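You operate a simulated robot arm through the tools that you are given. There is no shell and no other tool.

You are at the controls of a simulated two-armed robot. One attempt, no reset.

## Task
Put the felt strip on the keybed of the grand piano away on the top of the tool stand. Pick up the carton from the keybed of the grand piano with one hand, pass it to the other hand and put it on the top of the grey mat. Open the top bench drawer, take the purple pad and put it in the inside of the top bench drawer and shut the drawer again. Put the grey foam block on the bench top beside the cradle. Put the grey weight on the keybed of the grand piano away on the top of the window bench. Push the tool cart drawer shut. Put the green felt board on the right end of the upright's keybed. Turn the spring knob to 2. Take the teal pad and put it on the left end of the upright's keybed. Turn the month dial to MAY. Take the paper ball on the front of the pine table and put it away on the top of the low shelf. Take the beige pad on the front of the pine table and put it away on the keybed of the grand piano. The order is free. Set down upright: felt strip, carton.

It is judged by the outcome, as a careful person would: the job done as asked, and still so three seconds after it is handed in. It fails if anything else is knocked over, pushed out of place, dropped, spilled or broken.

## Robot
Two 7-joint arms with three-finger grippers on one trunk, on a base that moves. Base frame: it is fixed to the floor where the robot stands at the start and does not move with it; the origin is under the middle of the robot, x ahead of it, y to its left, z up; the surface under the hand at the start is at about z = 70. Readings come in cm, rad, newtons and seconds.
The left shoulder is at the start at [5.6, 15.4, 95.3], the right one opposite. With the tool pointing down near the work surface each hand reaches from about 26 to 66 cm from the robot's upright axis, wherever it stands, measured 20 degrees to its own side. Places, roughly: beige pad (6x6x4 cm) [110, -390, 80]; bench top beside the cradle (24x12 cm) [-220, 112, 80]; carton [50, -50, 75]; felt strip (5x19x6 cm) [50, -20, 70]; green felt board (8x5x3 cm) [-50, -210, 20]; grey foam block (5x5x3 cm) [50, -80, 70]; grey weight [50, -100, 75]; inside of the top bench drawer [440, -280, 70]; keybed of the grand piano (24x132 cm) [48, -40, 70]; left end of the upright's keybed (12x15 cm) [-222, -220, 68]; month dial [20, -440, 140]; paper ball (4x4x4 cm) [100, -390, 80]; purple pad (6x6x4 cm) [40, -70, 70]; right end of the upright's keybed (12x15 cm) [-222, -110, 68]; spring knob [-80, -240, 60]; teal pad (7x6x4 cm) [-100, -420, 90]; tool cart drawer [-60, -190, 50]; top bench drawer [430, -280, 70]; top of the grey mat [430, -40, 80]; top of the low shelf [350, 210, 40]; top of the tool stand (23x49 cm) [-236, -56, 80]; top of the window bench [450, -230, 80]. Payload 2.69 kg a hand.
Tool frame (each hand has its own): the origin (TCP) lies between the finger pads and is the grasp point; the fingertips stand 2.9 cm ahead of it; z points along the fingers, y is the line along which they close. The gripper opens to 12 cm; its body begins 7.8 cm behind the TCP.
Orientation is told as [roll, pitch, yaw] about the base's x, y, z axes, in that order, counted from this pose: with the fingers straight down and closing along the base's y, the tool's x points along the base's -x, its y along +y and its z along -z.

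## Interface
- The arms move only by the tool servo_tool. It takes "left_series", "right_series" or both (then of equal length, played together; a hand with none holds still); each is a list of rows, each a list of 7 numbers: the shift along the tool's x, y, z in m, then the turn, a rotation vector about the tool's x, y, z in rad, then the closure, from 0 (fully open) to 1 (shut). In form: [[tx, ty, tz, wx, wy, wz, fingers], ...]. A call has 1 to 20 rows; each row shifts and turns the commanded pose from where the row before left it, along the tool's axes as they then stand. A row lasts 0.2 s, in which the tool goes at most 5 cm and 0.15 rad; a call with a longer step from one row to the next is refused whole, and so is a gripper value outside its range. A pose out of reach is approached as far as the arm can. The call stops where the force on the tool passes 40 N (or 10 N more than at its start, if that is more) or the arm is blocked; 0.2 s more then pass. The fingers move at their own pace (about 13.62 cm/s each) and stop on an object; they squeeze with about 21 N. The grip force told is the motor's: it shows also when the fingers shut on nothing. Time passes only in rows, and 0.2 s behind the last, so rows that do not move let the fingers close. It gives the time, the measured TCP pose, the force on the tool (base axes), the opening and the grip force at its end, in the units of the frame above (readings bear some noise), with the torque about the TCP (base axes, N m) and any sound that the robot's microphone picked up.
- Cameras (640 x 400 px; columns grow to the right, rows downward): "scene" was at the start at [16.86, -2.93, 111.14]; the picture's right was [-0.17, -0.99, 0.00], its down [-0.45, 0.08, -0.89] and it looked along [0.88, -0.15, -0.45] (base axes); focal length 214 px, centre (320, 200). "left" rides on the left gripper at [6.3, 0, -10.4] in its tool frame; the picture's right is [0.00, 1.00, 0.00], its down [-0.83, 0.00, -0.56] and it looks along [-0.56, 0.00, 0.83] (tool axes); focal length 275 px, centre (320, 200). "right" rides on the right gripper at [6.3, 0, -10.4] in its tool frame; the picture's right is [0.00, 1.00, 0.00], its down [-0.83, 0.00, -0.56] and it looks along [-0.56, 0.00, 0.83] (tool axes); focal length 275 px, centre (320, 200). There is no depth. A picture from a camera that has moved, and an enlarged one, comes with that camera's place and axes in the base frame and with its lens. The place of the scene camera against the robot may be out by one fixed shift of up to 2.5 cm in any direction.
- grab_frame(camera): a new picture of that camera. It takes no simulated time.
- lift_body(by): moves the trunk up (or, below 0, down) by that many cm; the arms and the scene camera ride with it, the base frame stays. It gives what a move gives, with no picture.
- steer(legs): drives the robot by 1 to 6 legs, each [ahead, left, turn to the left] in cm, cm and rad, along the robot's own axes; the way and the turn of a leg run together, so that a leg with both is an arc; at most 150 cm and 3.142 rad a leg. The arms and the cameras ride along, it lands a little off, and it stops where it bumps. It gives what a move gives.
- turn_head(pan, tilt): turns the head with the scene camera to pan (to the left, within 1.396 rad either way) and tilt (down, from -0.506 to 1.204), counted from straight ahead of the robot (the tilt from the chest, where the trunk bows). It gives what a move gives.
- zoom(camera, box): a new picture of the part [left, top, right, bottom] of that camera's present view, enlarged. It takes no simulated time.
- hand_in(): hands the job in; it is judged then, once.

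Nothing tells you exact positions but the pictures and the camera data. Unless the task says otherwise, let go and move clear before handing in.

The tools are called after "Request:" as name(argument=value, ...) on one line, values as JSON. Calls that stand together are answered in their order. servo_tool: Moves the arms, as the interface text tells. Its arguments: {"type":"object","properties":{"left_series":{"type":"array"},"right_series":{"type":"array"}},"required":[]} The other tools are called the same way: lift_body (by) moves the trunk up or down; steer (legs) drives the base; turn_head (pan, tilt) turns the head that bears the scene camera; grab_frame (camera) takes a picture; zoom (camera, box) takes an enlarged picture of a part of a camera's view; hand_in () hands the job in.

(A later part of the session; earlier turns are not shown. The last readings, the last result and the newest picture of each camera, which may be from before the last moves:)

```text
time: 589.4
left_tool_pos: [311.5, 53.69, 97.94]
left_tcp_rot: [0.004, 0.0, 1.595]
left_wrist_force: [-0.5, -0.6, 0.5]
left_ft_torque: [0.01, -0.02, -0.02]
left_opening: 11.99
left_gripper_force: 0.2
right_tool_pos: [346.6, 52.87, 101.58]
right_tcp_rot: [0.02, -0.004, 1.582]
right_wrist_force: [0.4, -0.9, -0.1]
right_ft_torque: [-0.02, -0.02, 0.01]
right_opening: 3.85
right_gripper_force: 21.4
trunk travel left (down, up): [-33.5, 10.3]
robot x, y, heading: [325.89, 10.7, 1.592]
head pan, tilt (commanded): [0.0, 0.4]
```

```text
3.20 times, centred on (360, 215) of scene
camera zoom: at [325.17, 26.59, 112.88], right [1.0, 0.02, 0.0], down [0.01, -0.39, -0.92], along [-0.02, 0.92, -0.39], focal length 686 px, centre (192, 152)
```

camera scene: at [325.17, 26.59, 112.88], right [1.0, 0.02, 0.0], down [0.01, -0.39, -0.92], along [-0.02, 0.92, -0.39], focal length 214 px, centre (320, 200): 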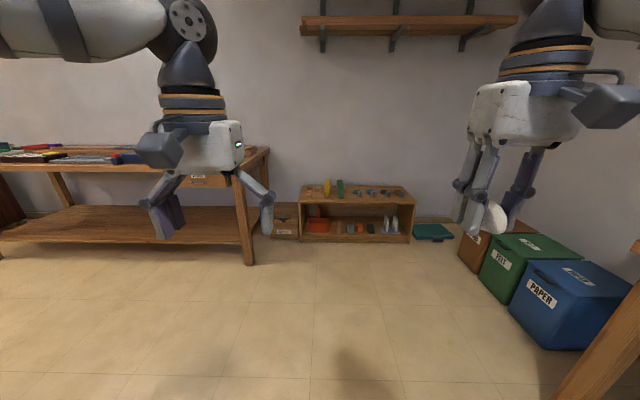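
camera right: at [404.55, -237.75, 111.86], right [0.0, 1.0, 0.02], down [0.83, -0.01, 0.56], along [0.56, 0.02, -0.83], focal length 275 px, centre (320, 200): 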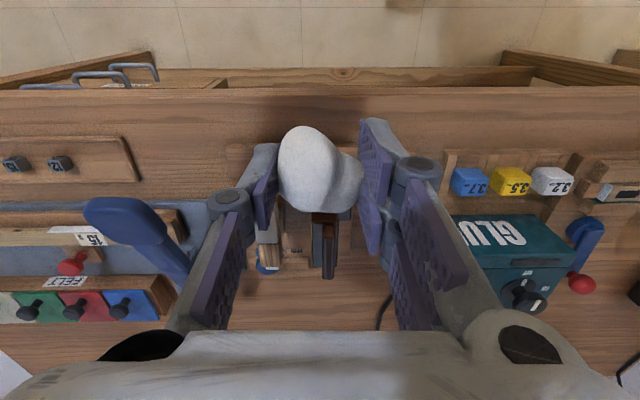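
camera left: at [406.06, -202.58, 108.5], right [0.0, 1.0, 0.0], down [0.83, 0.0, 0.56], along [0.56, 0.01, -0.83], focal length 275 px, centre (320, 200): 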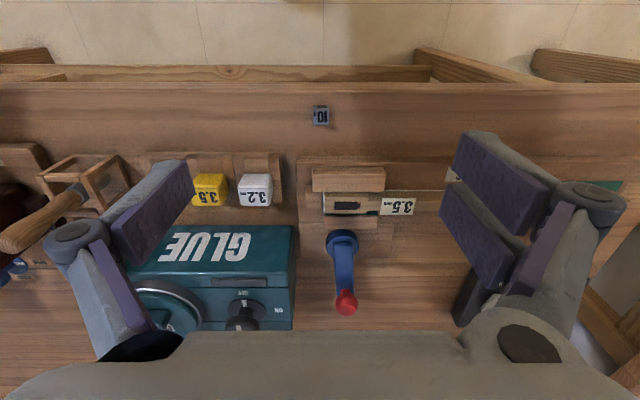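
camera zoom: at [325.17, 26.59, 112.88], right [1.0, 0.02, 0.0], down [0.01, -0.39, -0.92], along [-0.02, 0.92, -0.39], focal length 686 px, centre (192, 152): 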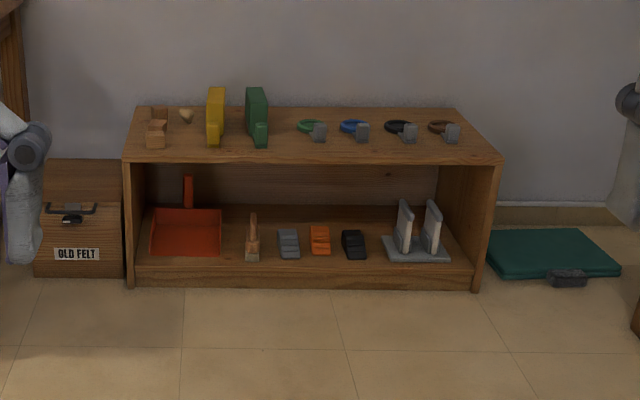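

The low shelf (top z ≈ 40, front edge y ≈ 193) has a free front strip. I drive up to it, raise the left hand out of the way and lower the trunk.

Request:
servo_tool(left_series=[[0, 0.02, -0.04, 0, 0, 0, 0], [0, 0.02, -0.04, 0, 0, 0, 0], [0, 0.02, -0.04, 0, 0, 0, 0], [0.02, 0.02, -0.03, 0, 0, 0, 0]])

Request:
steer(legs=[[0, 0, -0.021], [122, -12, 0]])

Request:
lift_body(by=-30)

Request:
turn_head(pan=-0.1, tilt=0.6)

Request:
grab_frame(camera="scene")

Request:
grab_frame(camera="right")

```text
time: 590.4
left_tool_pos: [304.95, 53.05, 108.09]
left_tcp_rot: [0.003, 0.0, 1.595]
left_wrist_force: [0.3, 0.9, 0.1]
left_ft_torque: [-0.02, 0.0, 0.04]
left_opening: 12.0
left_gripper_force: 0.1
left hand out of reach, approached as far as the arm can: row 3, 4
right_tool_pos: [346.62, 52.75, 101.62]
right_tcp_rot: [0.019, -0.003, 1.58]
right_wrist_force: [-1.0, 0.2, -0.2]
right_ft_torque: [0.0, 0.02, 0.0]
right_opening: 3.85
right_gripper_force: 20.9
trunk travel left (down, up): [-33.5, 10.3]
robot x, y, heading: [326.51, 10.29, 1.592]
head pan, tilt (commanded): [0.0, 0.4]
```

```text
time: 597.0
left_tool_pos: [319.45, 177.34, 108.24]
left_tcp_rot: [0.004, -0.001, 1.557]
left_wrist_force: [0.0, 0.7, -0.6]
left_ft_torque: [-0.02, -0.03, 0.04]
left_opening: 11.99
left_gripper_force: 0.0
right_tool_pos: [361.16, 175.6, 101.53]
right_tcp_rot: [0.02, -0.004, 1.545]
right_wrist_force: [1.0, 0.6, -1.1]
right_ft_torque: [-0.01, -0.02, -0.02]
right_opening: 3.86
right_gripper_force: 20.8
trunk travel left (down, up): [-33.5, 10.3]
robot x, y, heading: [339.36, 133.67, 1.559]
head pan, tilt (commanded): [0.0, 0.4]
```

```text
time: 600.0
left_tool_pos: [319.63, 186.2, 64.09]
left_tcp_rot: [0.004, 0.341, 1.559]
left_wrist_force: [-0.7, 0.0, 0.9]
left_ft_torque: [0.02, -0.03, 0.02]
left_opening: 11.97
left_gripper_force: 0.0
right_tool_pos: [361.05, 178.87, 67.32]
right_tcp_rot: [0.019, 0.104, 1.545]
right_wrist_force: [0.2, -0.2, -1.1]
right_ft_torque: [0.01, 0.02, 0.0]
right_opening: 3.84
right_gripper_force: 21.0
trunk travel left (down, up): [-3.5, 40.3]
robot x, y, heading: [339.35, 133.79, 1.558]
head pan, tilt (commanded): [0.0, 0.4]
```

```text
time: 600.7
left_tool_pos: [319.67, 186.12, 64.1]
left_tcp_rot: [0.004, 0.342, 1.559]
left_wrist_force: [0.6, 0.3, 0.1]
left_ft_torque: [-0.01, -0.01, 0.04]
left_opening: 11.98
left_gripper_force: 0.2
right_tool_pos: [361.04, 178.92, 67.21]
right_tcp_rot: [0.019, 0.106, 1.544]
right_wrist_force: [0.4, -0.1, 0.2]
right_ft_torque: [-0.02, 0.04, -0.01]
right_opening: 3.83
right_gripper_force: 20.6
trunk travel left (down, up): [-3.5, 40.3]
robot x, y, heading: [339.22, 134.25, 1.557]
head pan, tilt (commanded): [-0.099, 0.6]
```

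```text
taken
camera scene: at [339.71, 159.12, 78.97], right [0.99, -0.11, 0.0], down [-0.06, -0.56, -0.83], along [0.09, 0.82, -0.56], focal length 214 px, centre (320, 200)
```

scene: 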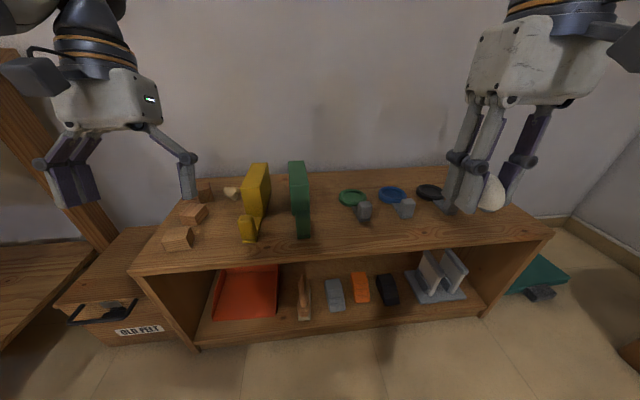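

```text
taken
camera right: at [361.22, 173.87, 78.28], right [-1.0, 0.02, 0.02], down [0.03, 0.88, 0.47], along [-0.01, 0.47, -0.88], focal length 275 px, centre (320, 200)
```

right: 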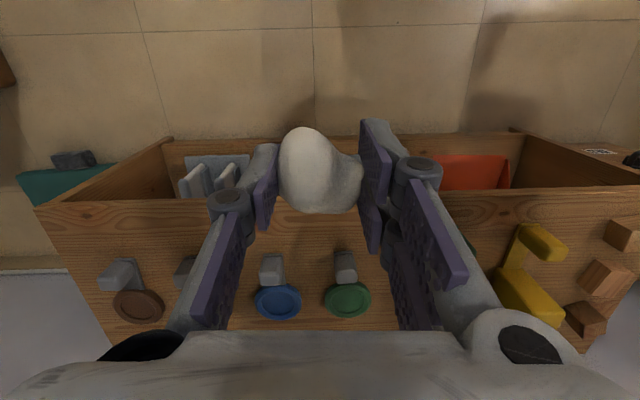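

Request:
servo_tool(right_series=[[-0.0294, 0.024, 0.005, 0, 0, 0, 1], [-0.0294, 0.024, 0.005, 0, 0, 0, 1], [-0.0294, 0.024, 0.005, 0, 0, 0, 1], [-0.0294, 0.024, 0.005, 0, 0, 0, 1], [-0.0294, 0.024, 0.005, 0, 0, 0, 1], [0, 0, 0, 0, -0.125, 0, 1], [0, 0, 0, 0, -0.125, 0, 1], [0, 0, 0, 0, -0.125, 0, 1], [0, 0, 0, 0, -0.125, 0, 1], [0, 0, 0, 0, 0, 0, 1]])

Request:
grab_frame(camera="right")

Request:
grab_frame(camera="scene")

```text
time: 602.9
left_tool_pos: [319.64, 186.19, 63.99]
left_tcp_rot: [0.004, 0.342, 1.556]
left_wrist_force: [0.3, 0.2, -0.3]
left_ft_torque: [0.01, 0.01, 0.02]
left_opening: 12.0
left_gripper_force: 0.0
right_tool_pos: [349.45, 193.86, 63.36]
right_tcp_rot: [0.02, -0.396, 1.535]
right_wrist_force: [-0.9, -0.8, -0.8]
right_ft_torque: [0.0, -0.03, -0.02]
right_opening: 3.83
right_gripper_force: 22.3
trunk travel left (down, up): [-3.5, 40.3]
robot x, y, heading: [339.02, 133.79, 1.556]
head pan, tilt (commanded): [-0.099, 0.6]
```

```text
taken
camera right: at [349.38, 183.94, 70.68], right [-1.0, 0.02, 0.02], down [0.03, 0.55, 0.83], along [0.01, 0.83, -0.55], focal length 275 px, centre (320, 200)
```

right: 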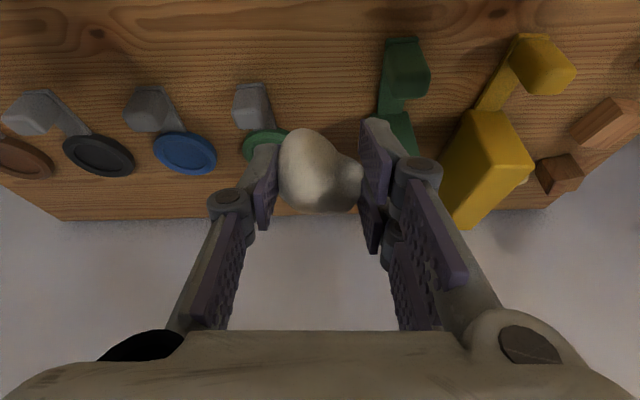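

```text
taken
camera scene: at [339.71, 159.12, 78.97], right [0.99, -0.11, 0.0], down [-0.06, -0.56, -0.83], along [0.09, 0.82, -0.56], focal length 214 px, centre (320, 200)
```

scene: 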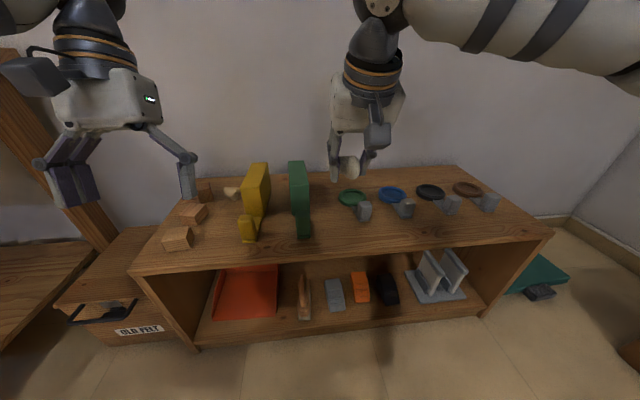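

Request:
servo_tool(right_series=[[0.0045, 0, 0.0332, 0, 0, 0, 1], [0.0045, 0, 0.0332, 0, 0, 0, 1], [0.0045, 0, 0.0332, 0, 0, 0, 1], [0.0045, 0, 0.0332, 0, 0, 0, 1], [0.0045, 0, 0.0332, 0, 0, 0, 1], [0.001, 0, 0.009, 0, 0, 0, 1], [0, 0, 0, 0, 0, 0, 1]])

Request:
grab_frame(camera="right")

Request:
grab_frame(camera="scene")

```text
time: 604.5
left_tool_pos: [319.59, 186.26, 64.02]
left_tcp_rot: [0.002, 0.341, 1.56]
left_wrist_force: [0.0, 0.1, -0.1]
left_ft_torque: [-0.06, 0.02, 0.0]
left_opening: 12.0
left_gripper_force: 0.0
right_tool_pos: [349.13, 198.25, 46.28]
right_tcp_rot: [0.019, -0.394, 1.536]
right_wrist_force: [-0.3, -0.6, 0.2]
right_ft_torque: [0.01, -0.02, 0.0]
right_opening: 3.84
right_gripper_force: 21.4
trunk travel left (down, up): [-3.5, 40.3]
robot x, y, heading: [339.11, 133.95, 1.558]
head pan, tilt (commanded): [-0.099, 0.6]
```

```text
taken
camera right: at [349.06, 188.44, 53.45], right [-1.0, 0.02, 0.02], down [0.03, 0.55, 0.83], along [0.01, 0.83, -0.55], focal length 275 px, centre (320, 200)
```

right: 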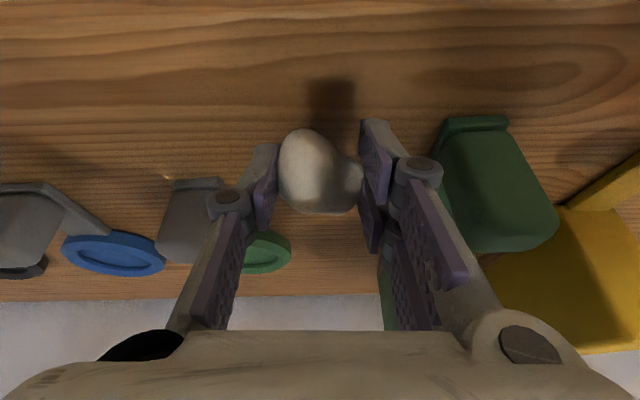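

```text
taken
camera scene: at [339.71, 159.12, 78.97], right [0.99, -0.11, 0.0], down [-0.06, -0.56, -0.83], along [0.09, 0.82, -0.56], focal length 214 px, centre (320, 200)
```

scene: 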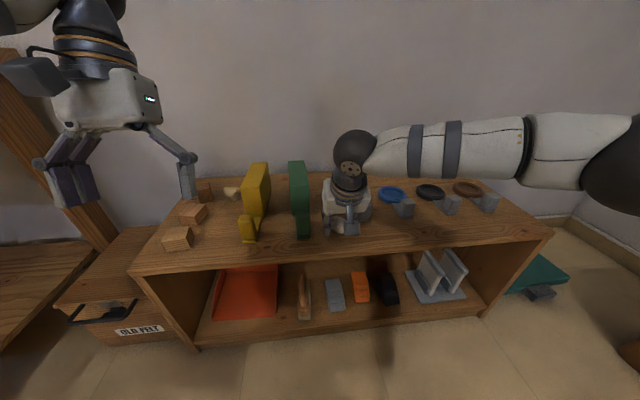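

Request:
servo_tool(right_series=[[0.0039, 0, 0.0092, 0, 0, 0, 1], [0.0039, 0, 0.0092, 0, 0, 0, 1], [0.0016, 0, 0.0037, 0, 0, 0, 1], [0.0012, 0, 0.0028, 0, 0, 0, 1], [0, 0, 0, 0, 0, 0, 1]])

```text
time: 605.1
left_tool_pos: [319.64, 186.04, 64.26]
left_tcp_rot: [0.004, 0.341, 1.556]
left_wrist_force: [-0.8, 0.1, -0.2]
left_ft_torque: [0.0, 0.02, -0.02]
left_opening: 12.0
left_gripper_force: 0.0
right_tool_pos: [349.13, 198.39, 45.53]
right_tcp_rot: [0.026, -0.407, 1.531]
right_wrist_force: [1.2, -5.0, 16.0]
right_ft_torque: [-0.3, 0.37, 0.09]
right_opening: 3.86
right_gripper_force: 21.4
trunk travel left (down, up): [-3.5, 40.3]
robot x, y, heading: [338.97, 133.61, 1.556]
head pan, tilt (commanded): [-0.099, 0.6]
stopped in row 3 (right hand): the force on the tool passed its limit at 49 N (the readings are from after the stop); the commanded pose is now the measured one
```

It touches (shelf top is nearer z ≈ 42). I ease off, open a little and rise.

Request:
servo_tool(right_series=[[-0.0008, 0, -0.0018, 0, 0, 0, 1], [0, 0, 0, 0, 0, 0, 0.65], [0, 0, 0, 0, 0, 0, 0.54], [0, 0, 0, 0, 0, 0, 0.54], [-0.004, 0, -0.0092, 0, 0, 0, 0.54], [-0.0079, 0, -0.0184, 0, 0, 0, 0.54], [-0.0118, 0, -0.0276, 0, 0, 0, 0.54], [-0.0118, 0, -0.0276, 0, 0, 0, 0.54], [-0.0118, 0, -0.0276, 0, 0, 0, 0.3], [-0.0118, 0, -0.0276, 0, 0, 0, 0]])

Request:
grab_frame(camera="right")

Request:
grab_frame(camera="scene")

```text
time: 607.3
left_tool_pos: [319.71, 186.24, 64.08]
left_tcp_rot: [0.004, 0.341, 1.559]
left_wrist_force: [-1.0, 0.1, -0.3]
left_ft_torque: [-0.01, 0.0, 0.0]
left_opening: 12.0
left_gripper_force: 0.2
right_tool_pos: [349.61, 198.46, 60.31]
right_tcp_rot: [0.025, -0.403, 1.531]
right_wrist_force: [0.0, 0.1, 0.0]
right_ft_torque: [0.02, -0.02, -0.01]
right_opening: 12.02
right_gripper_force: 0.1
trunk travel left (down, up): [-3.5, 40.3]
robot x, y, heading: [339.36, 133.99, 1.553]
head pan, tilt (commanded): [-0.099, 0.6]
```

```text
taken
camera right: at [349.49, 188.58, 67.39], right [-1.0, 0.02, 0.02], down [0.03, 0.55, 0.84], along [0.01, 0.84, -0.55], focal length 275 px, centre (320, 200)
```

right: 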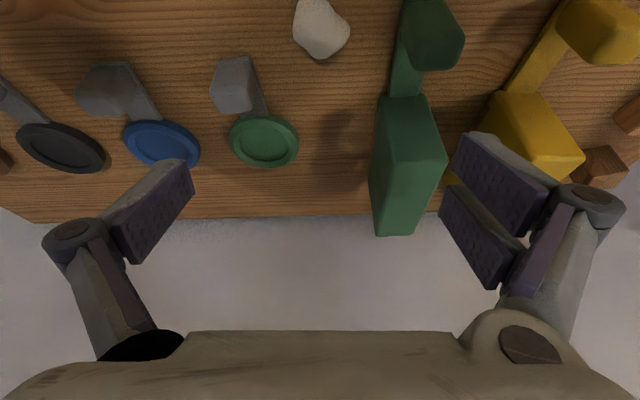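

```text
taken
camera scene: at [339.75, 159.1, 78.97], right [0.99, -0.12, 0.0], down [-0.07, -0.56, -0.83], along [0.1, 0.82, -0.56], focal length 214 px, centre (320, 200)
```

scene: 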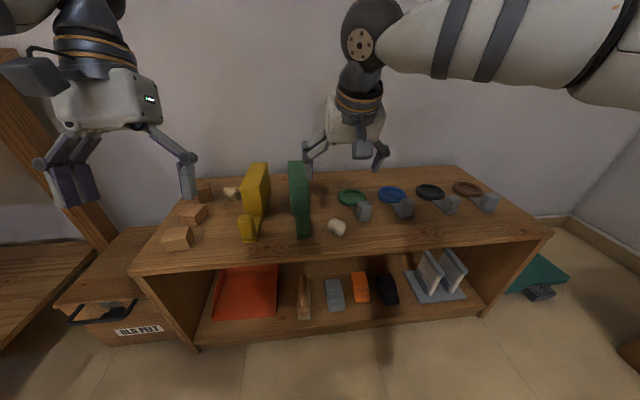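

The ball rests on the low shelf. I back off, raise the trunk, neutralise the hands, and return along the piano's left side to the keybed for the carton and the purple pad.

Request:
steer(legs=[[-32, 0, 0.015]])

Request:
lift_body(by=30)

Request:
servo_tool(left_series=[[0, 0, 0, 0, -0.11, 0, 0], [0, 0, 0, 0, -0.11, 0, 0], [0, 0, 0, 0, -0.12, 0, 0], [0, 0, 0, 0, 0, 0, 0], [0, 0, 0, 0, 0, 0, 0], [0, 0, 0, 0, 0, 0, 0]], right_series=[[0, -0.01, 0, 0, 0.1, 0, 0], [0, -0.01, 0, 0, 0.1, 0, 0], [0, -0.02, 0, 0, 0.1, 0, 0], [0.02, -0.03, 0, 0, 0.1, 0, 0], [0.03, -0.03, 0, 0, 0, 0, 0], [0.03, -0.02, 0, 0, 0, 0, 0]])

Request:
steer(legs=[[0, 0, 1.57]])

Request:
turn_head(pan=0.0, tilt=0.4)

Request:
grab_frame(camera="scene")

```text
time: 609.4
left_tool_pos: [318.51, 154.08, 64.05]
left_tcp_rot: [0.003, 0.341, 1.578]
left_wrist_force: [0.8, 0.5, 0.4]
left_ft_torque: [0.01, -0.01, 0.02]
left_opening: 11.98
left_gripper_force: 0.0
right_tool_pos: [348.04, 166.97, 60.28]
right_tcp_rot: [0.024, -0.403, 1.551]
right_wrist_force: [-0.3, 0.3, 0.2]
right_ft_torque: [0.0, -0.02, -0.01]
right_opening: 11.97
right_gripper_force: 0.1
trunk travel left (down, up): [-3.5, 40.3]
robot x, y, heading: [338.65, 101.96, 1.574]
head pan, tilt (commanded): [-0.099, 0.6]
```

```text
time: 612.4
left_tool_pos: [318.54, 152.33, 99.69]
left_tcp_rot: [0.003, 0.21, 1.578]
left_wrist_force: [-0.5, -0.6, -0.4]
left_ft_torque: [-0.01, -0.02, 0.01]
left_opening: 12.01
left_gripper_force: 0.0
right_tool_pos: [348.05, 166.95, 90.25]
right_tcp_rot: [0.023, -0.404, 1.552]
right_wrist_force: [-0.3, 1.0, 0.1]
right_ft_torque: [0.0, -0.01, 0.0]
right_opening: 12.02
right_gripper_force: 0.1
trunk travel left (down, up): [-33.5, 10.3]
robot x, y, heading: [339.32, 102.16, 1.576]
head pan, tilt (commanded): [-0.099, 0.6]
```

```text
time: 613.8
left_tool_pos: [318.48, 152.42, 99.81]
left_tcp_rot: [0.004, -0.132, 1.575]
left_wrist_force: [-1.0, 0.0, 0.6]
left_ft_torque: [0.0, -0.03, 0.01]
left_opening: 12.0
left_gripper_force: 0.1
right_tool_pos: [358.53, 157.54, 88.63]
right_tcp_rot: [0.022, -0.105, 1.559]
right_wrist_force: [0.6, 0.0, -0.5]
right_ft_torque: [-0.03, 0.05, 0.0]
right_opening: 12.02
right_gripper_force: 0.0
right hand out of reach, approached as far as the arm can: row 2, 3
trunk travel left (down, up): [-33.5, 10.3]
robot x, y, heading: [339.3, 102.05, 1.574]
head pan, tilt (commanded): [-0.099, 0.6]
```

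```text
time: 618.0
left_tool_pos: [288.68, 81.96, 99.74]
left_tcp_rot: [0.005, -0.131, 3.138]
left_wrist_force: [-0.4, -0.3, -0.8]
left_ft_torque: [-0.03, 0.0, -0.06]
left_opening: 12.0
left_gripper_force: 0.0
right_tool_pos: [283.89, 122.01, 88.62]
right_tcp_rot: [0.021, -0.105, 3.122]
right_wrist_force: [0.1, 0.7, -0.1]
right_ft_torque: [-0.01, 0.03, 0.03]
right_opening: 12.0
right_gripper_force: 0.1
trunk travel left (down, up): [-33.5, 10.3]
robot x, y, heading: [339.12, 102.15, 3.136]
head pan, tilt (commanded): [-0.099, 0.6]
```

```text
time: 618.8
left_tool_pos: [288.66, 82.02, 99.83]
left_tcp_rot: [0.004, -0.131, 3.139]
left_wrist_force: [0.2, -0.2, 1.3]
left_ft_torque: [0.04, 0.01, 0.02]
left_opening: 12.02
left_gripper_force: 0.1
right_tool_pos: [283.72, 121.98, 88.55]
right_tcp_rot: [0.023, -0.105, 3.119]
right_wrist_force: [-0.2, -0.4, 0.1]
right_ft_torque: [-0.03, -0.01, 0.0]
right_opening: 12.01
right_gripper_force: 0.0
trunk travel left (down, up): [-33.5, 10.3]
robot x, y, heading: [338.97, 102.01, 3.136]
head pan, tilt (commanded): [0.0, 0.4]
```

```text
taken
camera scene: at [320.67, 100.91, 112.87], right [0.01, 1.0, 0.0], down [0.39, 0.0, -0.92], along [-0.92, 0.01, -0.39], focal length 214 px, centre (320, 200)
```

scene: 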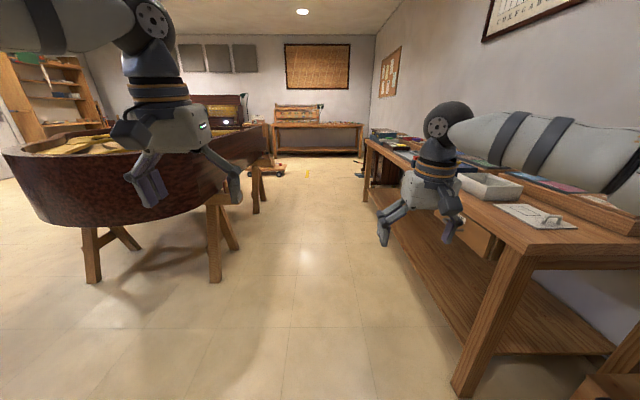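

Request:
steer(legs=[[0, 13, 0.005], [150, 0, 0], [150, 0, 0]])

Request:
grab_frame(camera="scene")

```text
time: 634.2
left_tool_pos: [-6.06, 68.88, 99.66]
left_tcp_rot: [0.003, -0.13, -3.14]
left_wrist_force: [-0.3, 0.4, -0.5]
left_ft_torque: [-0.03, -0.03, -0.01]
left_opening: 11.99
left_gripper_force: 0.1
right_tool_pos: [-11.11, 108.74, 88.56]
right_tcp_rot: [0.023, -0.105, 3.124]
right_wrist_force: [0.4, -0.7, -0.3]
right_ft_torque: [-0.02, 0.0, -0.03]
right_opening: 12.0
right_gripper_force: 0.0
trunk travel left (down, up): [-33.5, 10.3]
robot x, y, heading: [44.59, 89.45, 3.137]
head pan, tilt (commanded): [0.0, 0.4]
```

```text
taken
camera scene: at [25.91, 87.81, 112.88], right [0.0, 1.0, 0.0], down [0.39, 0.0, -0.92], along [-0.92, 0.0, -0.39], focal length 214 px, centre (320, 200)
```

scene: 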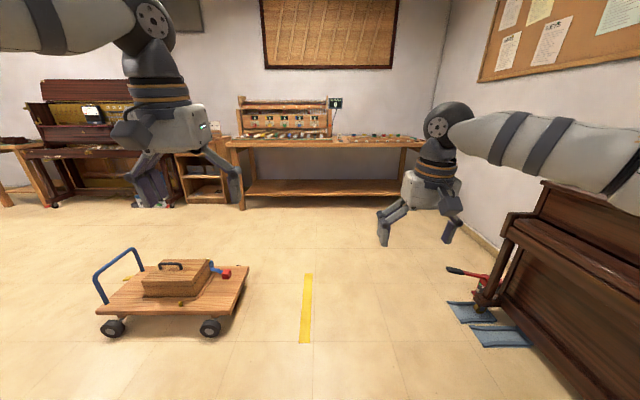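

Request:
servo_tool(right_series=[[0, 0, -0.04, 0, 0.05, 0, 0], [0.02, 0, -0.04, 0, 0.05, 0, 0], [0.03, 0, 0, 0, 0, 0, 0], [0.03, 0, 0, 0, 0, 0, 0]], left_series=[[0, 0, 0, 0, 0.06, 0, 0], [0.02, 0, 0, 0, 0.06, 0, 0], [0.03, 0, 0, 0, 0, 0, 0], [0.03, 0, 0, 0, 0, 0, 0]])

Request:
steer(legs=[[64, 0, 0], [0, 0, -1.57], [0, 0, -1.57], [0, -130, 0], [15, 0, 0]])

Request:
turn_head(pan=-0.1, tilt=0.7)

Request:
grab_frame(camera="scene")

```text
time: 635.2
left_tool_pos: [2.0, 68.9, 99.78]
left_tcp_rot: [0.004, -0.013, -3.14]
left_wrist_force: [-0.7, -0.1, -1.0]
left_ft_torque: [0.0, 0.0, 0.0]
left_opening: 12.01
left_gripper_force: 0.1
right_tool_pos: [-2.41, 108.82, 96.49]
right_tcp_rot: [0.02, -0.004, 3.125]
right_wrist_force: [0.6, 0.4, 0.5]
right_ft_torque: [0.0, 0.0, -0.02]
right_opening: 12.03
right_gripper_force: 0.1
trunk travel left (down, up): [-33.5, 10.3]
robot x, y, heading: [44.75, 89.06, 3.142]
head pan, tilt (commanded): [0.0, 0.4]
```

```text
time: 657.2
left_tool_pos: [36.11, -19.54, 99.53]
left_tcp_rot: [0.004, -0.011, -0.005]
left_wrist_force: [0.4, -0.4, -0.6]
left_ft_torque: [-0.03, 0.03, 0.05]
left_opening: 12.0
left_gripper_force: 0.0
right_tool_pos: [40.35, -59.68, 96.42]
right_tcp_rot: [0.02, -0.004, -0.021]
right_wrist_force: [-0.2, 0.4, 0.4]
right_ft_torque: [-0.02, 0.02, 0.01]
right_opening: 12.01
right_gripper_force: 0.0
trunk travel left (down, up): [-33.5, 10.3]
robot x, y, heading: [-6.42, -39.61, -0.008]
head pan, tilt (commanded): [0.0, 0.4]
```

```text
time: 658.0
left_tool_pos: [36.11, -19.73, 99.74]
left_tcp_rot: [0.004, -0.012, -0.006]
left_wrist_force: [-0.3, -0.9, 0.8]
left_ft_torque: [0.0, 0.01, -0.02]
left_opening: 12.03
left_gripper_force: 0.0
right_tool_pos: [40.2, -59.77, 96.4]
right_tcp_rot: [0.021, -0.002, -0.019]
right_wrist_force: [-0.4, -1.4, -0.1]
right_ft_torque: [-0.01, -0.01, 0.0]
right_opening: 11.99
right_gripper_force: 0.0
trunk travel left (down, up): [-33.5, 10.3]
robot x, y, heading: [-6.16, -39.69, -0.005]
head pan, tilt (commanded): [-0.099, 0.7]
```

```text
taken
camera scene: at [9.53, -42.1, 110.2], right [-0.11, -0.99, 0.0], down [-0.64, 0.07, -0.77], along [0.76, -0.08, -0.64], focal length 214 px, centre (320, 200)
```

scene: 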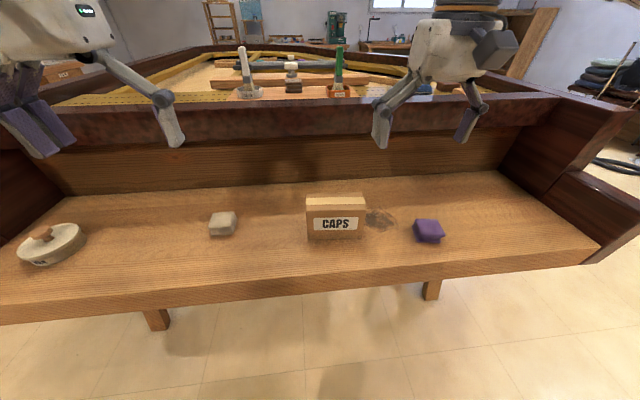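

Back at the keybed. I look at the carton and purple pad from above with the wrist cameras.

Request:
grab_frame(camera="right")

Request:
zoom(camera="scene", box=[280, 170, 460, 270])

```text
taken
camera right: at [33.94, -59.78, 106.79], right [0.02, 1.0, 0.02], down [0.83, -0.03, 0.56], along [0.56, 0.01, -0.83], focal length 275 px, centre (320, 200)
```

right: 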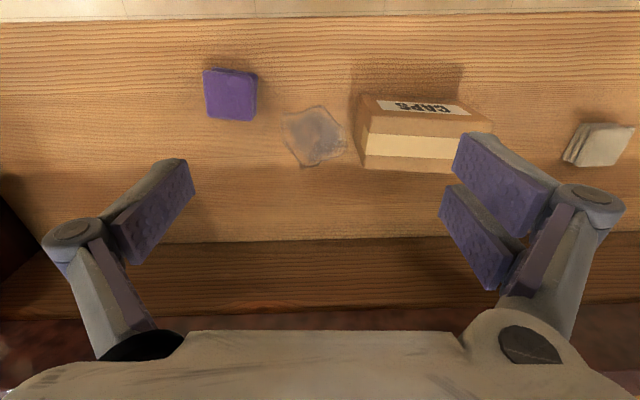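

```text
3.56 times, centred on (370, 220) of scene
camera zoom: at [9.53, -42.1, 110.2], right [-0.11, -0.99, 0.0], down [-0.64, 0.07, -0.77], along [0.76, -0.08, -0.64], focal length 763 px, centre (142, 129)
```

zoom: 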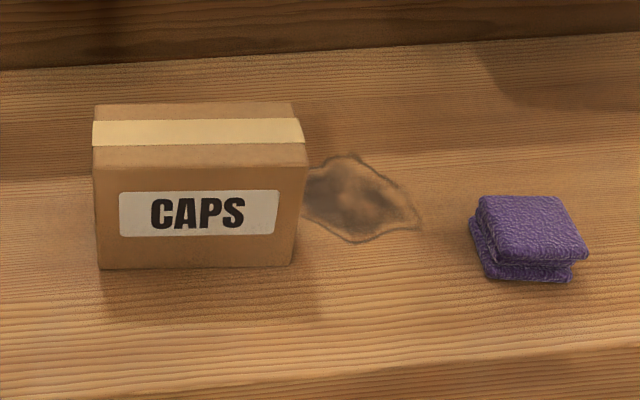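

Carton is about 13 (y) × 7 (x) × 8 (z) cm, centred near (46, −48); it must be gripped across x. Plan: left hand picks it from above (turned 90°) near its left end, then the right hand takes it from the right side, tilted, as it did with the teal pad. I position and turn the left hand.

Request:
steer(legs=[[0, -13, 0.005]])

Request:
servo_tool(left_series=[[0, 0, 0, 0, 0, 0.157, 0], [0, 0, 0, 0, 0, 0.0, 0], [0, 0, 0, 0, 0, 0.14, 0], [0, 0, 0, 0, 0, 0.14, 0], [0, 0, 0, 0, 0, 0.14, 0], [0, 0, 0, 0, 0, 0.14, 0], [0, 0, 0, 0, 0, 0.14, 0], [0, 0, 0, 0, 0, 0.14, 0], [0, 0, 0, 0, 0, 0.14, 0], [0, 0, 0, 0, 0, 0.14, 0], [0, 0, 0, 0, 0, 0.14, 0], [0, 0, 0, 0, 0, 0.14, 0], [0, 0, 0, 0, 0, 0, 0]], right_series=[[0, -0.03, -0.02, 0, 0, 0, 0], [0, -0.03, -0.02, 0, 0, 0, 0], [0, -0.03, 0, 0, 0, 0, 0], [0, 0, 0, 0, 0, 0, 0], [0, 0, 0, 0, 0, 0, 0], [0, 0, 0, 0, 0, 0, 0], [0, 0, 0, 0, 0, 0, 0], [0, 0, 0, 0, 0, 0, 0], [0, 0, 0, 0, 0, 0, 0], [0, 0, 0, 0, 0, 0, 0], [0, 0, 0, 0, 0, 0, 0], [0, 0, 0, 0, 0, 0, 0], [0, 0, 0, 0, 0, 0, 0]])

```text
time: 659.6
left_tool_pos: [36.04, -32.49, 99.7]
left_tcp_rot: [0.004, -0.012, 0.0]
left_wrist_force: [-0.4, 1.4, -0.8]
left_ft_torque: [0.01, 0.02, -0.01]
left_opening: 11.99
left_gripper_force: 0.1
right_tool_pos: [40.29, -72.47, 96.27]
right_tcp_rot: [0.022, -0.003, -0.015]
right_wrist_force: [0.3, 0.0, 0.1]
right_ft_torque: [0.05, -0.02, 0.03]
right_opening: 12.02
right_gripper_force: 0.0
trunk travel left (down, up): [-33.5, 10.3]
robot x, y, heading: [-6.63, -52.72, -0.006]
head pan, tilt (commanded): [-0.099, 0.7]
```

```text
refused: row 1 steps farther than a row can; nothing moved
```

Request:
servo_tool(left_series=[[0, 0, 0, 0, 0, 0.14, 0], [0, 0, 0, 0, 0, 0.14, 0], [0, 0, 0, 0, 0, 0.14, 0], [0, 0, 0, 0, 0, 0.14, 0], [0, 0, 0, 0, 0, 0.14, 0], [0, 0, 0, 0, 0, 0.14, 0], [0, 0, 0, 0, 0, 0.14, 0], [0, 0, 0, 0, 0, 0.14, 0], [0, 0, 0, 0, 0, 0.14, 0], [0, 0, 0, 0, 0, 0.14, 0], [0, 0, 0, 0, 0, 0.14, 0], [0, 0, 0, 0, 0, 0.03, 0], [0, 0, 0, 0, 0, 0, 0]], right_series=[[0, -0.03, -0.02, 0, 0, 0, 0], [0, -0.03, -0.02, 0, 0, 0, 0], [0, -0.03, 0, 0, 0, 0, 0], [0, 0, 0, 0, 0, 0, 0], [0, 0, 0, 0, 0, 0, 0], [0, 0, 0, 0, 0, 0, 0], [0, 0, 0, 0, 0, 0, 0], [0, 0, 0, 0, 0, 0, 0], [0, 0, 0, 0, 0, 0, 0], [0, 0, 0, 0, 0, 0, 0], [0, 0, 0, 0, 0, 0, 0], [0, 0, 0, 0, 0, 0, 0], [0, 0, 0, 0, 0, 0, 0]])

Request:
grab_frame(camera="left")

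```text
time: 662.4
left_tool_pos: [35.84, -32.53, 99.68]
left_tcp_rot: [0.013, 0.003, -1.571]
left_wrist_force: [1.0, 0.0, 0.0]
left_ft_torque: [-0.01, 0.02, 0.02]
left_opening: 12.03
left_gripper_force: 0.1
right_tool_pos: [40.18, -81.42, 100.2]
right_tcp_rot: [0.022, -0.003, -0.016]
right_wrist_force: [0.8, 0.6, 0.2]
right_ft_torque: [-0.02, 0.03, -0.04]
right_opening: 11.99
right_gripper_force: 0.0
trunk travel left (down, up): [-33.5, 10.3]
robot x, y, heading: [-6.39, -52.81, -0.001]
head pan, tilt (commanded): [-0.099, 0.7]
```

```text
taken
camera left: at [35.93, -26.27, 110.2], right [1.0, 0.0, 0.01], down [-0.01, -0.83, 0.55], along [0.01, -0.55, -0.83], focal length 275 px, centre (320, 200)
```

left: 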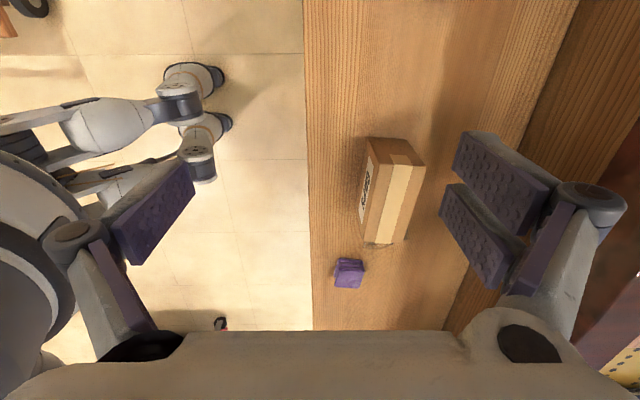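

Request:
zoom(camera="left", box=[320, 110, 460, 300])

```text
2.11 times, centred on (390, 205) of left
camera zoom: at [35.93, -26.27, 110.2], right [1.0, 0.0, 0.01], down [-0.01, -0.83, 0.55], along [0.01, -0.55, -0.83], focal length 580 px, centre (173, 190)
```

zoom: 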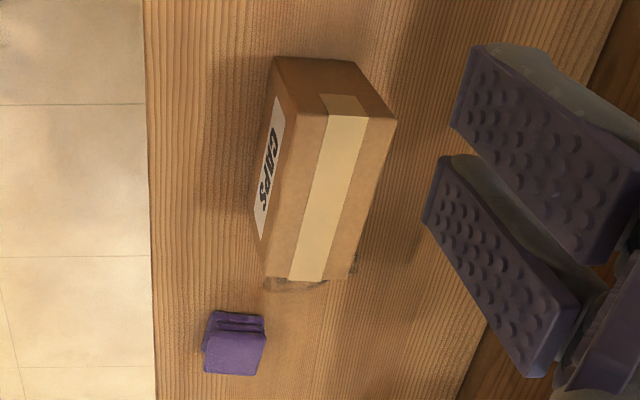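

The carton's top is at z ≈ 78, centre (46.6, −48.7), yaw −0.08. I bring the left hand over its left half and align.

Request:
servo_tool(left_series=[[-0.0325, 0.0275, 0, 0, 0, 0.02, 0], [-0.0325, 0.0275, 0, 0, 0, 0.02, 0], [-0.0325, 0.0275, 0, 0, 0, 0.02, 0], [-0.0325, 0.0275, 0, 0, 0, 0.016, 0], [0, 0, 0.035, 0, 0, 0, 0], [0, 0, 0.035, 0, 0, 0, 0], [0, 0, 0.035, 0, 0, 0, 0], [0, 0, 0.035, 0, 0, 0, 0], [0, 0, 0.02, 0, 0, 0, 0], [0, 0, 0, 0, 0, 0, 0]])

Request:
grab_frame(camera="left")

Request:
grab_frame(camera="scene")

```text
time: 664.6
left_tool_pos: [46.75, -45.79, 83.75]
left_tcp_rot: [0.012, 0.006, -1.646]
left_wrist_force: [-0.3, 0.2, -0.3]
left_ft_torque: [0.01, 0.01, 0.02]
left_opening: 11.99
left_gripper_force: 0.0
right_tool_pos: [40.17, -81.44, 100.21]
right_tcp_rot: [0.022, -0.006, -0.016]
right_wrist_force: [0.2, -1.0, -0.4]
right_ft_torque: [0.03, 0.0, 0.01]
right_opening: 12.01
right_gripper_force: 0.1
trunk travel left (down, up): [-33.5, 10.3]
robot x, y, heading: [-6.62, -52.68, -0.002]
head pan, tilt (commanded): [-0.099, 0.7]
```

```text
taken
camera left: at [47.18, -39.68, 94.2], right [1.0, -0.08, 0.01], down [-0.07, -0.83, 0.55], along [-0.03, -0.55, -0.83], focal length 275 px, centre (320, 200)
```

left: 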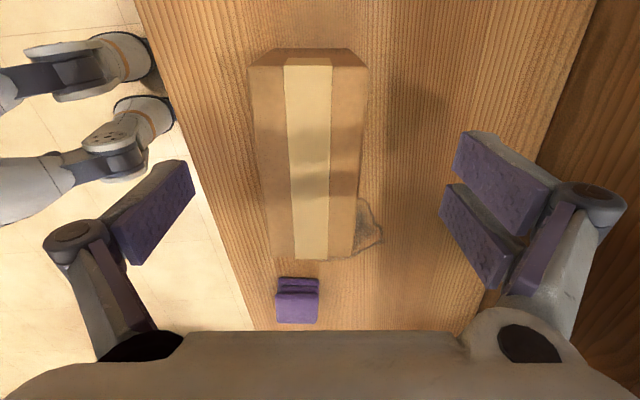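

```text
taken
camera scene: at [9.46, -54.99, 110.2], right [-0.1, -0.99, 0.0], down [-0.64, 0.07, -0.76], along [0.76, -0.08, -0.64], focal length 214 px, centre (320, 200)
```

scene: 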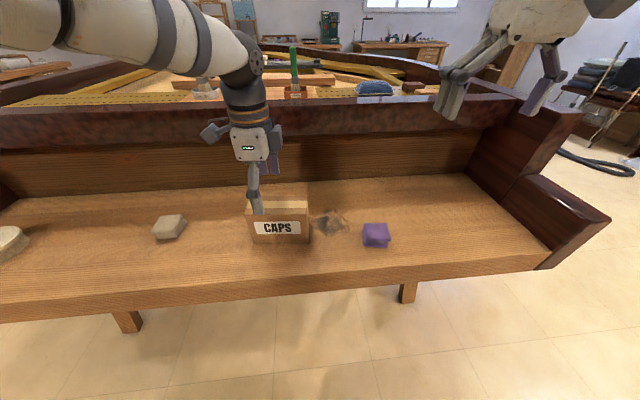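

Request:
servo_tool(left_series=[[0, -0.005, 0.02, 0, 0, 0, 0], [0, 0, 0.028, 0, 0, 0, 0], [0, 0, 0.028, 0, 0, 0, 0], [0, 0, 0, 0, 0, 0, 0], [0, 0, 0, 0, 0, 0, 0.2], [0, 0, 0, 0, 0, 0, 0.4], [0, 0, 0, 0, 0, 0, 1], [0, 0, 0, 0, 0, 0, 1], [0, 0, 0, 0, 0, 0, 1]])

Request:
grab_frame(camera="left")

```text
time: 666.6
left_tool_pos: [46.28, -45.59, 76.08]
left_tcp_rot: [0.012, 0.004, -1.647]
left_wrist_force: [0.2, -0.3, 0.2]
left_ft_torque: [-0.03, 0.11, -0.04]
left_opening: 6.18
left_gripper_force: 20.7
right_tool_pos: [40.15, -81.54, 100.21]
right_tcp_rot: [0.021, -0.003, -0.015]
right_wrist_force: [-0.5, 0.4, -0.3]
right_ft_torque: [-0.01, -0.01, -0.03]
right_opening: 12.0
right_gripper_force: 0.1
trunk travel left (down, up): [-33.5, 10.3]
robot x, y, heading: [-6.48, -52.59, -0.004]
head pan, tilt (commanded): [-0.099, 0.7]
```

```text
taken
camera left: at [46.87, -39.43, 86.65], right [1.0, -0.08, 0.01], down [-0.07, -0.83, 0.55], along [-0.03, -0.55, -0.83], focal length 275 px, centre (320, 200)
```

left: 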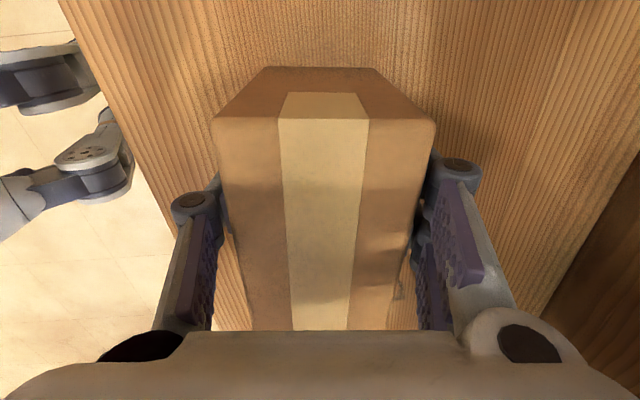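

Gripped across 6.2 cm. I lift slowly and watch the load.

Request:
servo_tool(left_series=[[0, 0, -0.005, 0, 0, 0, 1], [0, 0, -0.01, 0, 0, 0, 1], [0, 0, -0.01, 0, 0, 0, 1], [0, 0, 0, 0, 0, 0, 1]])

Request:
grab_frame(camera="scene")

```text
time: 667.6
left_tool_pos: [46.24, -45.7, 78.63]
left_tcp_rot: [0.011, 0.004, -1.646]
left_wrist_force: [0.8, -0.4, -1.4]
left_ft_torque: [0.05, -0.02, 0.0]
left_opening: 6.22
left_gripper_force: 21.1
right_tool_pos: [40.23, -81.51, 100.22]
right_tcp_rot: [0.022, -0.003, -0.016]
right_wrist_force: [0.4, 0.7, 1.3]
right_ft_torque: [0.04, 0.02, 0.02]
right_opening: 11.98
right_gripper_force: 0.0
trunk travel left (down, up): [-33.5, 10.3]
robot x, y, heading: [-6.43, -52.56, -0.01]
head pan, tilt (commanded): [-0.099, 0.7]
```

```text
taken
camera scene: at [9.48, -54.99, 110.19], right [-0.1, -0.99, 0.0], down [-0.64, 0.07, -0.76], along [0.76, -0.08, -0.64], focal length 214 px, centre (320, 200)
```

scene: 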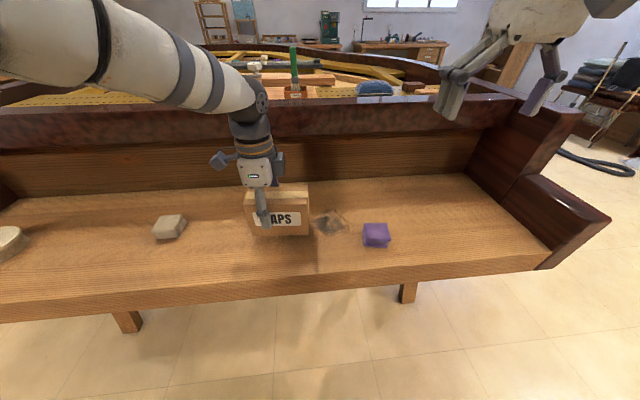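

Light (about 1.5 N) and level. I raise it to handover height near the centre, and turn and tilt the right hand on its side.

Request:
servo_tool(left_series=[[0, 0, -0.03, 0, 0, 0, 1], [0, 0, -0.035, 0, 0, 0, 1], [0, 0, -0.035, 0, 0, 0, 1], [0.0, 0, -0.03, 0, 0, 0, 1], [0, 0, 0, 0, 0, 0, 1], [0, 0, 0, 0, 0, 0, 1], [0, 0, 0, 0, 0, 0, 1], [0, 0, 0, 0, 0, 0, 1], [0, 0, 0, 0, 0, 0, 1], [0, 0, 0, 0, 0, 0, 1], [0, 0, 0, 0, 0, 0, 1], [0, 0, 0, 0, 0, 0, 1], [0, 0, 0, 0, 0, 0, 1]], right_series=[[0, 0, 0, 0, 0, 0.14, 0], [0, 0, 0, 0, 0, 0.14, 0], [0, 0, 0, 0, 0, 0.14, 0], [0, 0, 0, 0, 0, 0.14, 0], [0, 0, 0, 0, 0, 0.14, 0], [0, 0, 0, 0, 0, 0.14, 0], [0, 0, 0, 0, 0, 0.14, 0], [0, 0, 0, 0, 0, 0.14, 0], [0, 0, 0, 0, 0, 0.14, 0], [0, 0, 0, 0, 0, 0.14, 0], [0, 0, 0, 0, 0, 0.14, 0], [0, 0, 0, 0, 0, 0.09, 0], [0, 0, 0, 0, 0, 0, 0]])

Request:
servo_tool(right_series=[[0, 0, 0, 0, 0.14, 0, 0], [0, 0, 0, 0, 0.14, 0, 0], [0, 0, 0, 0, 0.14, 0, 0], [0, 0, 0, 0, 0.14, 0, 0], [0, 0, 0, 0, 0.14, 0, 0], [0, 0, 0, 0, 0.07, 0, 0], [0, 0, 0, 0, 0, 0, 0]])

Request:
grab_frame(camera="scene")

Request:
grab_frame(camera="right")

```text
time: 670.4
left_tool_pos: [46.09, -45.57, 91.54]
left_tcp_rot: [0.01, 0.004, -1.646]
left_wrist_force: [0.0, -0.4, -2.7]
left_ft_torque: [0.08, -0.01, 0.01]
left_opening: 6.21
left_gripper_force: 21.0
right_tool_pos: [40.23, -81.54, 100.26]
right_tcp_rot: [0.004, 0.022, -1.648]
right_wrist_force: [0.4, 0.0, -0.1]
right_ft_torque: [0.01, -0.01, -0.02]
right_opening: 12.01
right_gripper_force: 0.2
trunk travel left (down, up): [-33.5, 10.3]
robot x, y, heading: [-6.79, -52.72, -0.003]
head pan, tilt (commanded): [-0.099, 0.7]
```

```text
time: 672.0
left_tool_pos: [46.02, -45.54, 91.5]
left_tcp_rot: [0.011, 0.003, -1.644]
left_wrist_force: [0.4, 0.2, -3.6]
left_ft_torque: [0.08, 0.0, 0.01]
left_opening: 6.2
left_gripper_force: 21.1
right_tool_pos: [40.12, -81.52, 100.23]
right_tcp_rot: [0.004, 0.792, -1.644]
right_wrist_force: [-0.2, -1.0, -0.2]
right_ft_torque: [0.01, 0.01, 0.03]
right_opening: 11.98
right_gripper_force: 0.1
trunk travel left (down, up): [-33.5, 10.3]
robot x, y, heading: [-6.48, -52.45, -0.003]
head pan, tilt (commanded): [-0.099, 0.7]
```

```text
taken
camera scene: at [9.48, -54.99, 110.19], right [-0.1, -0.99, 0.0], down [-0.64, 0.07, -0.76], along [0.76, -0.08, -0.64], focal length 214 px, centre (320, 200)
```

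scene: 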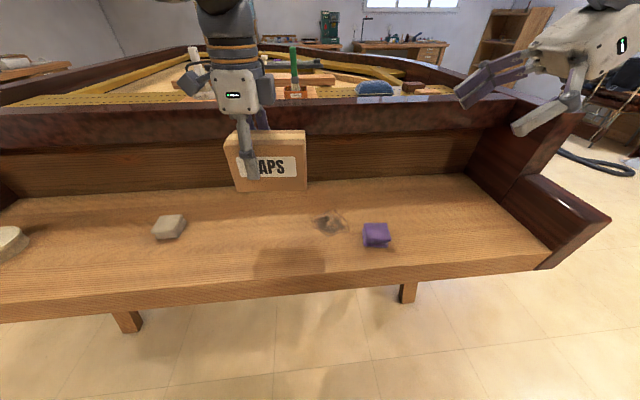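

```text
taken
camera right: at [39.87, -84.47, 111.99], right [1.0, -0.07, 0.01], down [-0.07, -0.98, -0.2], along [0.02, 0.2, -0.98], focal length 275 px, centre (320, 200)
```

right: 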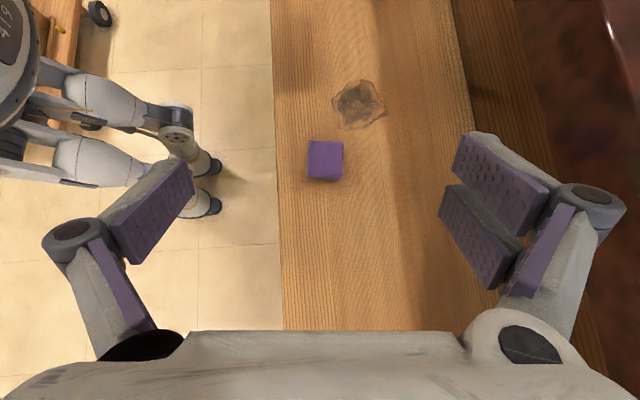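

Request:
servo_tool(right_series=[[0.0275, 0.007, 0.0279, 0, 0, 0, 0], [0.0275, 0.007, 0.0279, 0, 0, 0, 0], [0.0275, 0.007, 0.0279, 0, 0, 0, 0], [0.0275, 0.007, 0.0279, 0, 0, 0, 0], [0.0275, 0.007, 0.0279, 0, 0, 0, 0], [0, 0, 0, 0, 0, 0, 0]], left_series=[[0, 0, 0, 0, 0, 0, 1], [0, 0, 0, 0, 0, 0, 1], [0, 0, 0, 0, 0, 0, 1], [0, 0, 0, 0, 0, 0, 1], [0, 0, 0, 0, 0, 0, 1], [0, 0, 0, 0, 0, 0, 1]])

Request:
grab_frame(camera="right")

Request:
grab_frame(camera="scene")

Request:
grab_frame(camera="left")

```text
time: 673.4
left_tool_pos: [46.08, -45.72, 91.61]
left_tcp_rot: [0.012, 0.004, -1.646]
left_wrist_force: [-0.2, 0.6, -1.7]
left_ft_torque: [0.02, 0.01, 0.02]
left_opening: 6.17
left_gripper_force: 21.3
right_tool_pos: [44.94, -62.04, 100.11]
right_tcp_rot: [0.004, 0.794, -1.644]
right_wrist_force: [-0.2, 0.1, 0.3]
right_ft_torque: [-0.02, 0.01, 0.0]
right_opening: 12.01
right_gripper_force: 0.1
trunk travel left (down, up): [-33.5, 10.3]
robot x, y, heading: [-6.65, -52.88, -0.004]
head pan, tilt (commanded): [-0.099, 0.7]
```

```text
taken
camera right: at [44.78, -64.98, 111.96], right [1.0, -0.07, 0.01], down [-0.07, -0.98, -0.2], along [0.02, 0.2, -0.98], focal length 275 px, centre (320, 200)
```

right: 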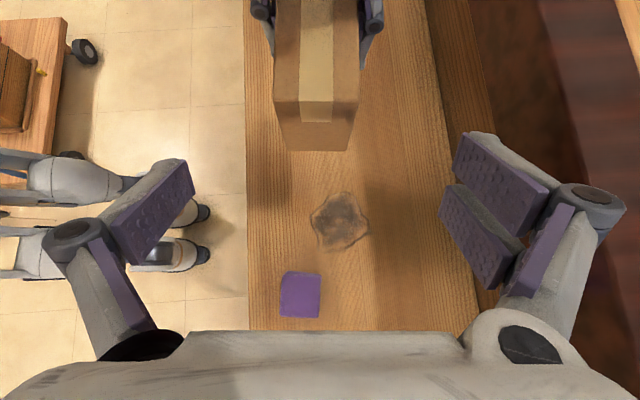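

```text
taken
camera scene: at [9.47, -55.01, 110.19], right [-0.1, -0.99, 0.0], down [-0.64, 0.07, -0.76], along [0.76, -0.08, -0.64], focal length 214 px, centre (320, 200)
```

scene: 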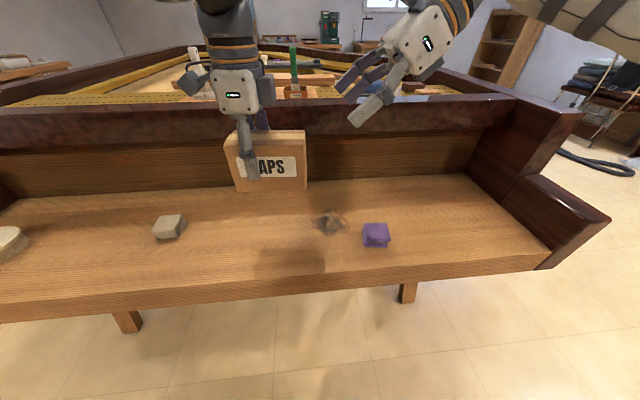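

```text
taken
camera left: at [46.52, -39.51, 102.05], right [1.0, -0.08, 0.01], down [-0.07, -0.83, 0.55], along [-0.03, -0.55, -0.83], focal length 275 px, centre (320, 200)
```

left: 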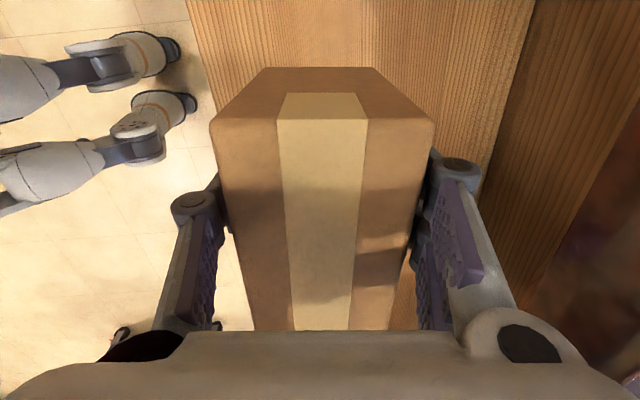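

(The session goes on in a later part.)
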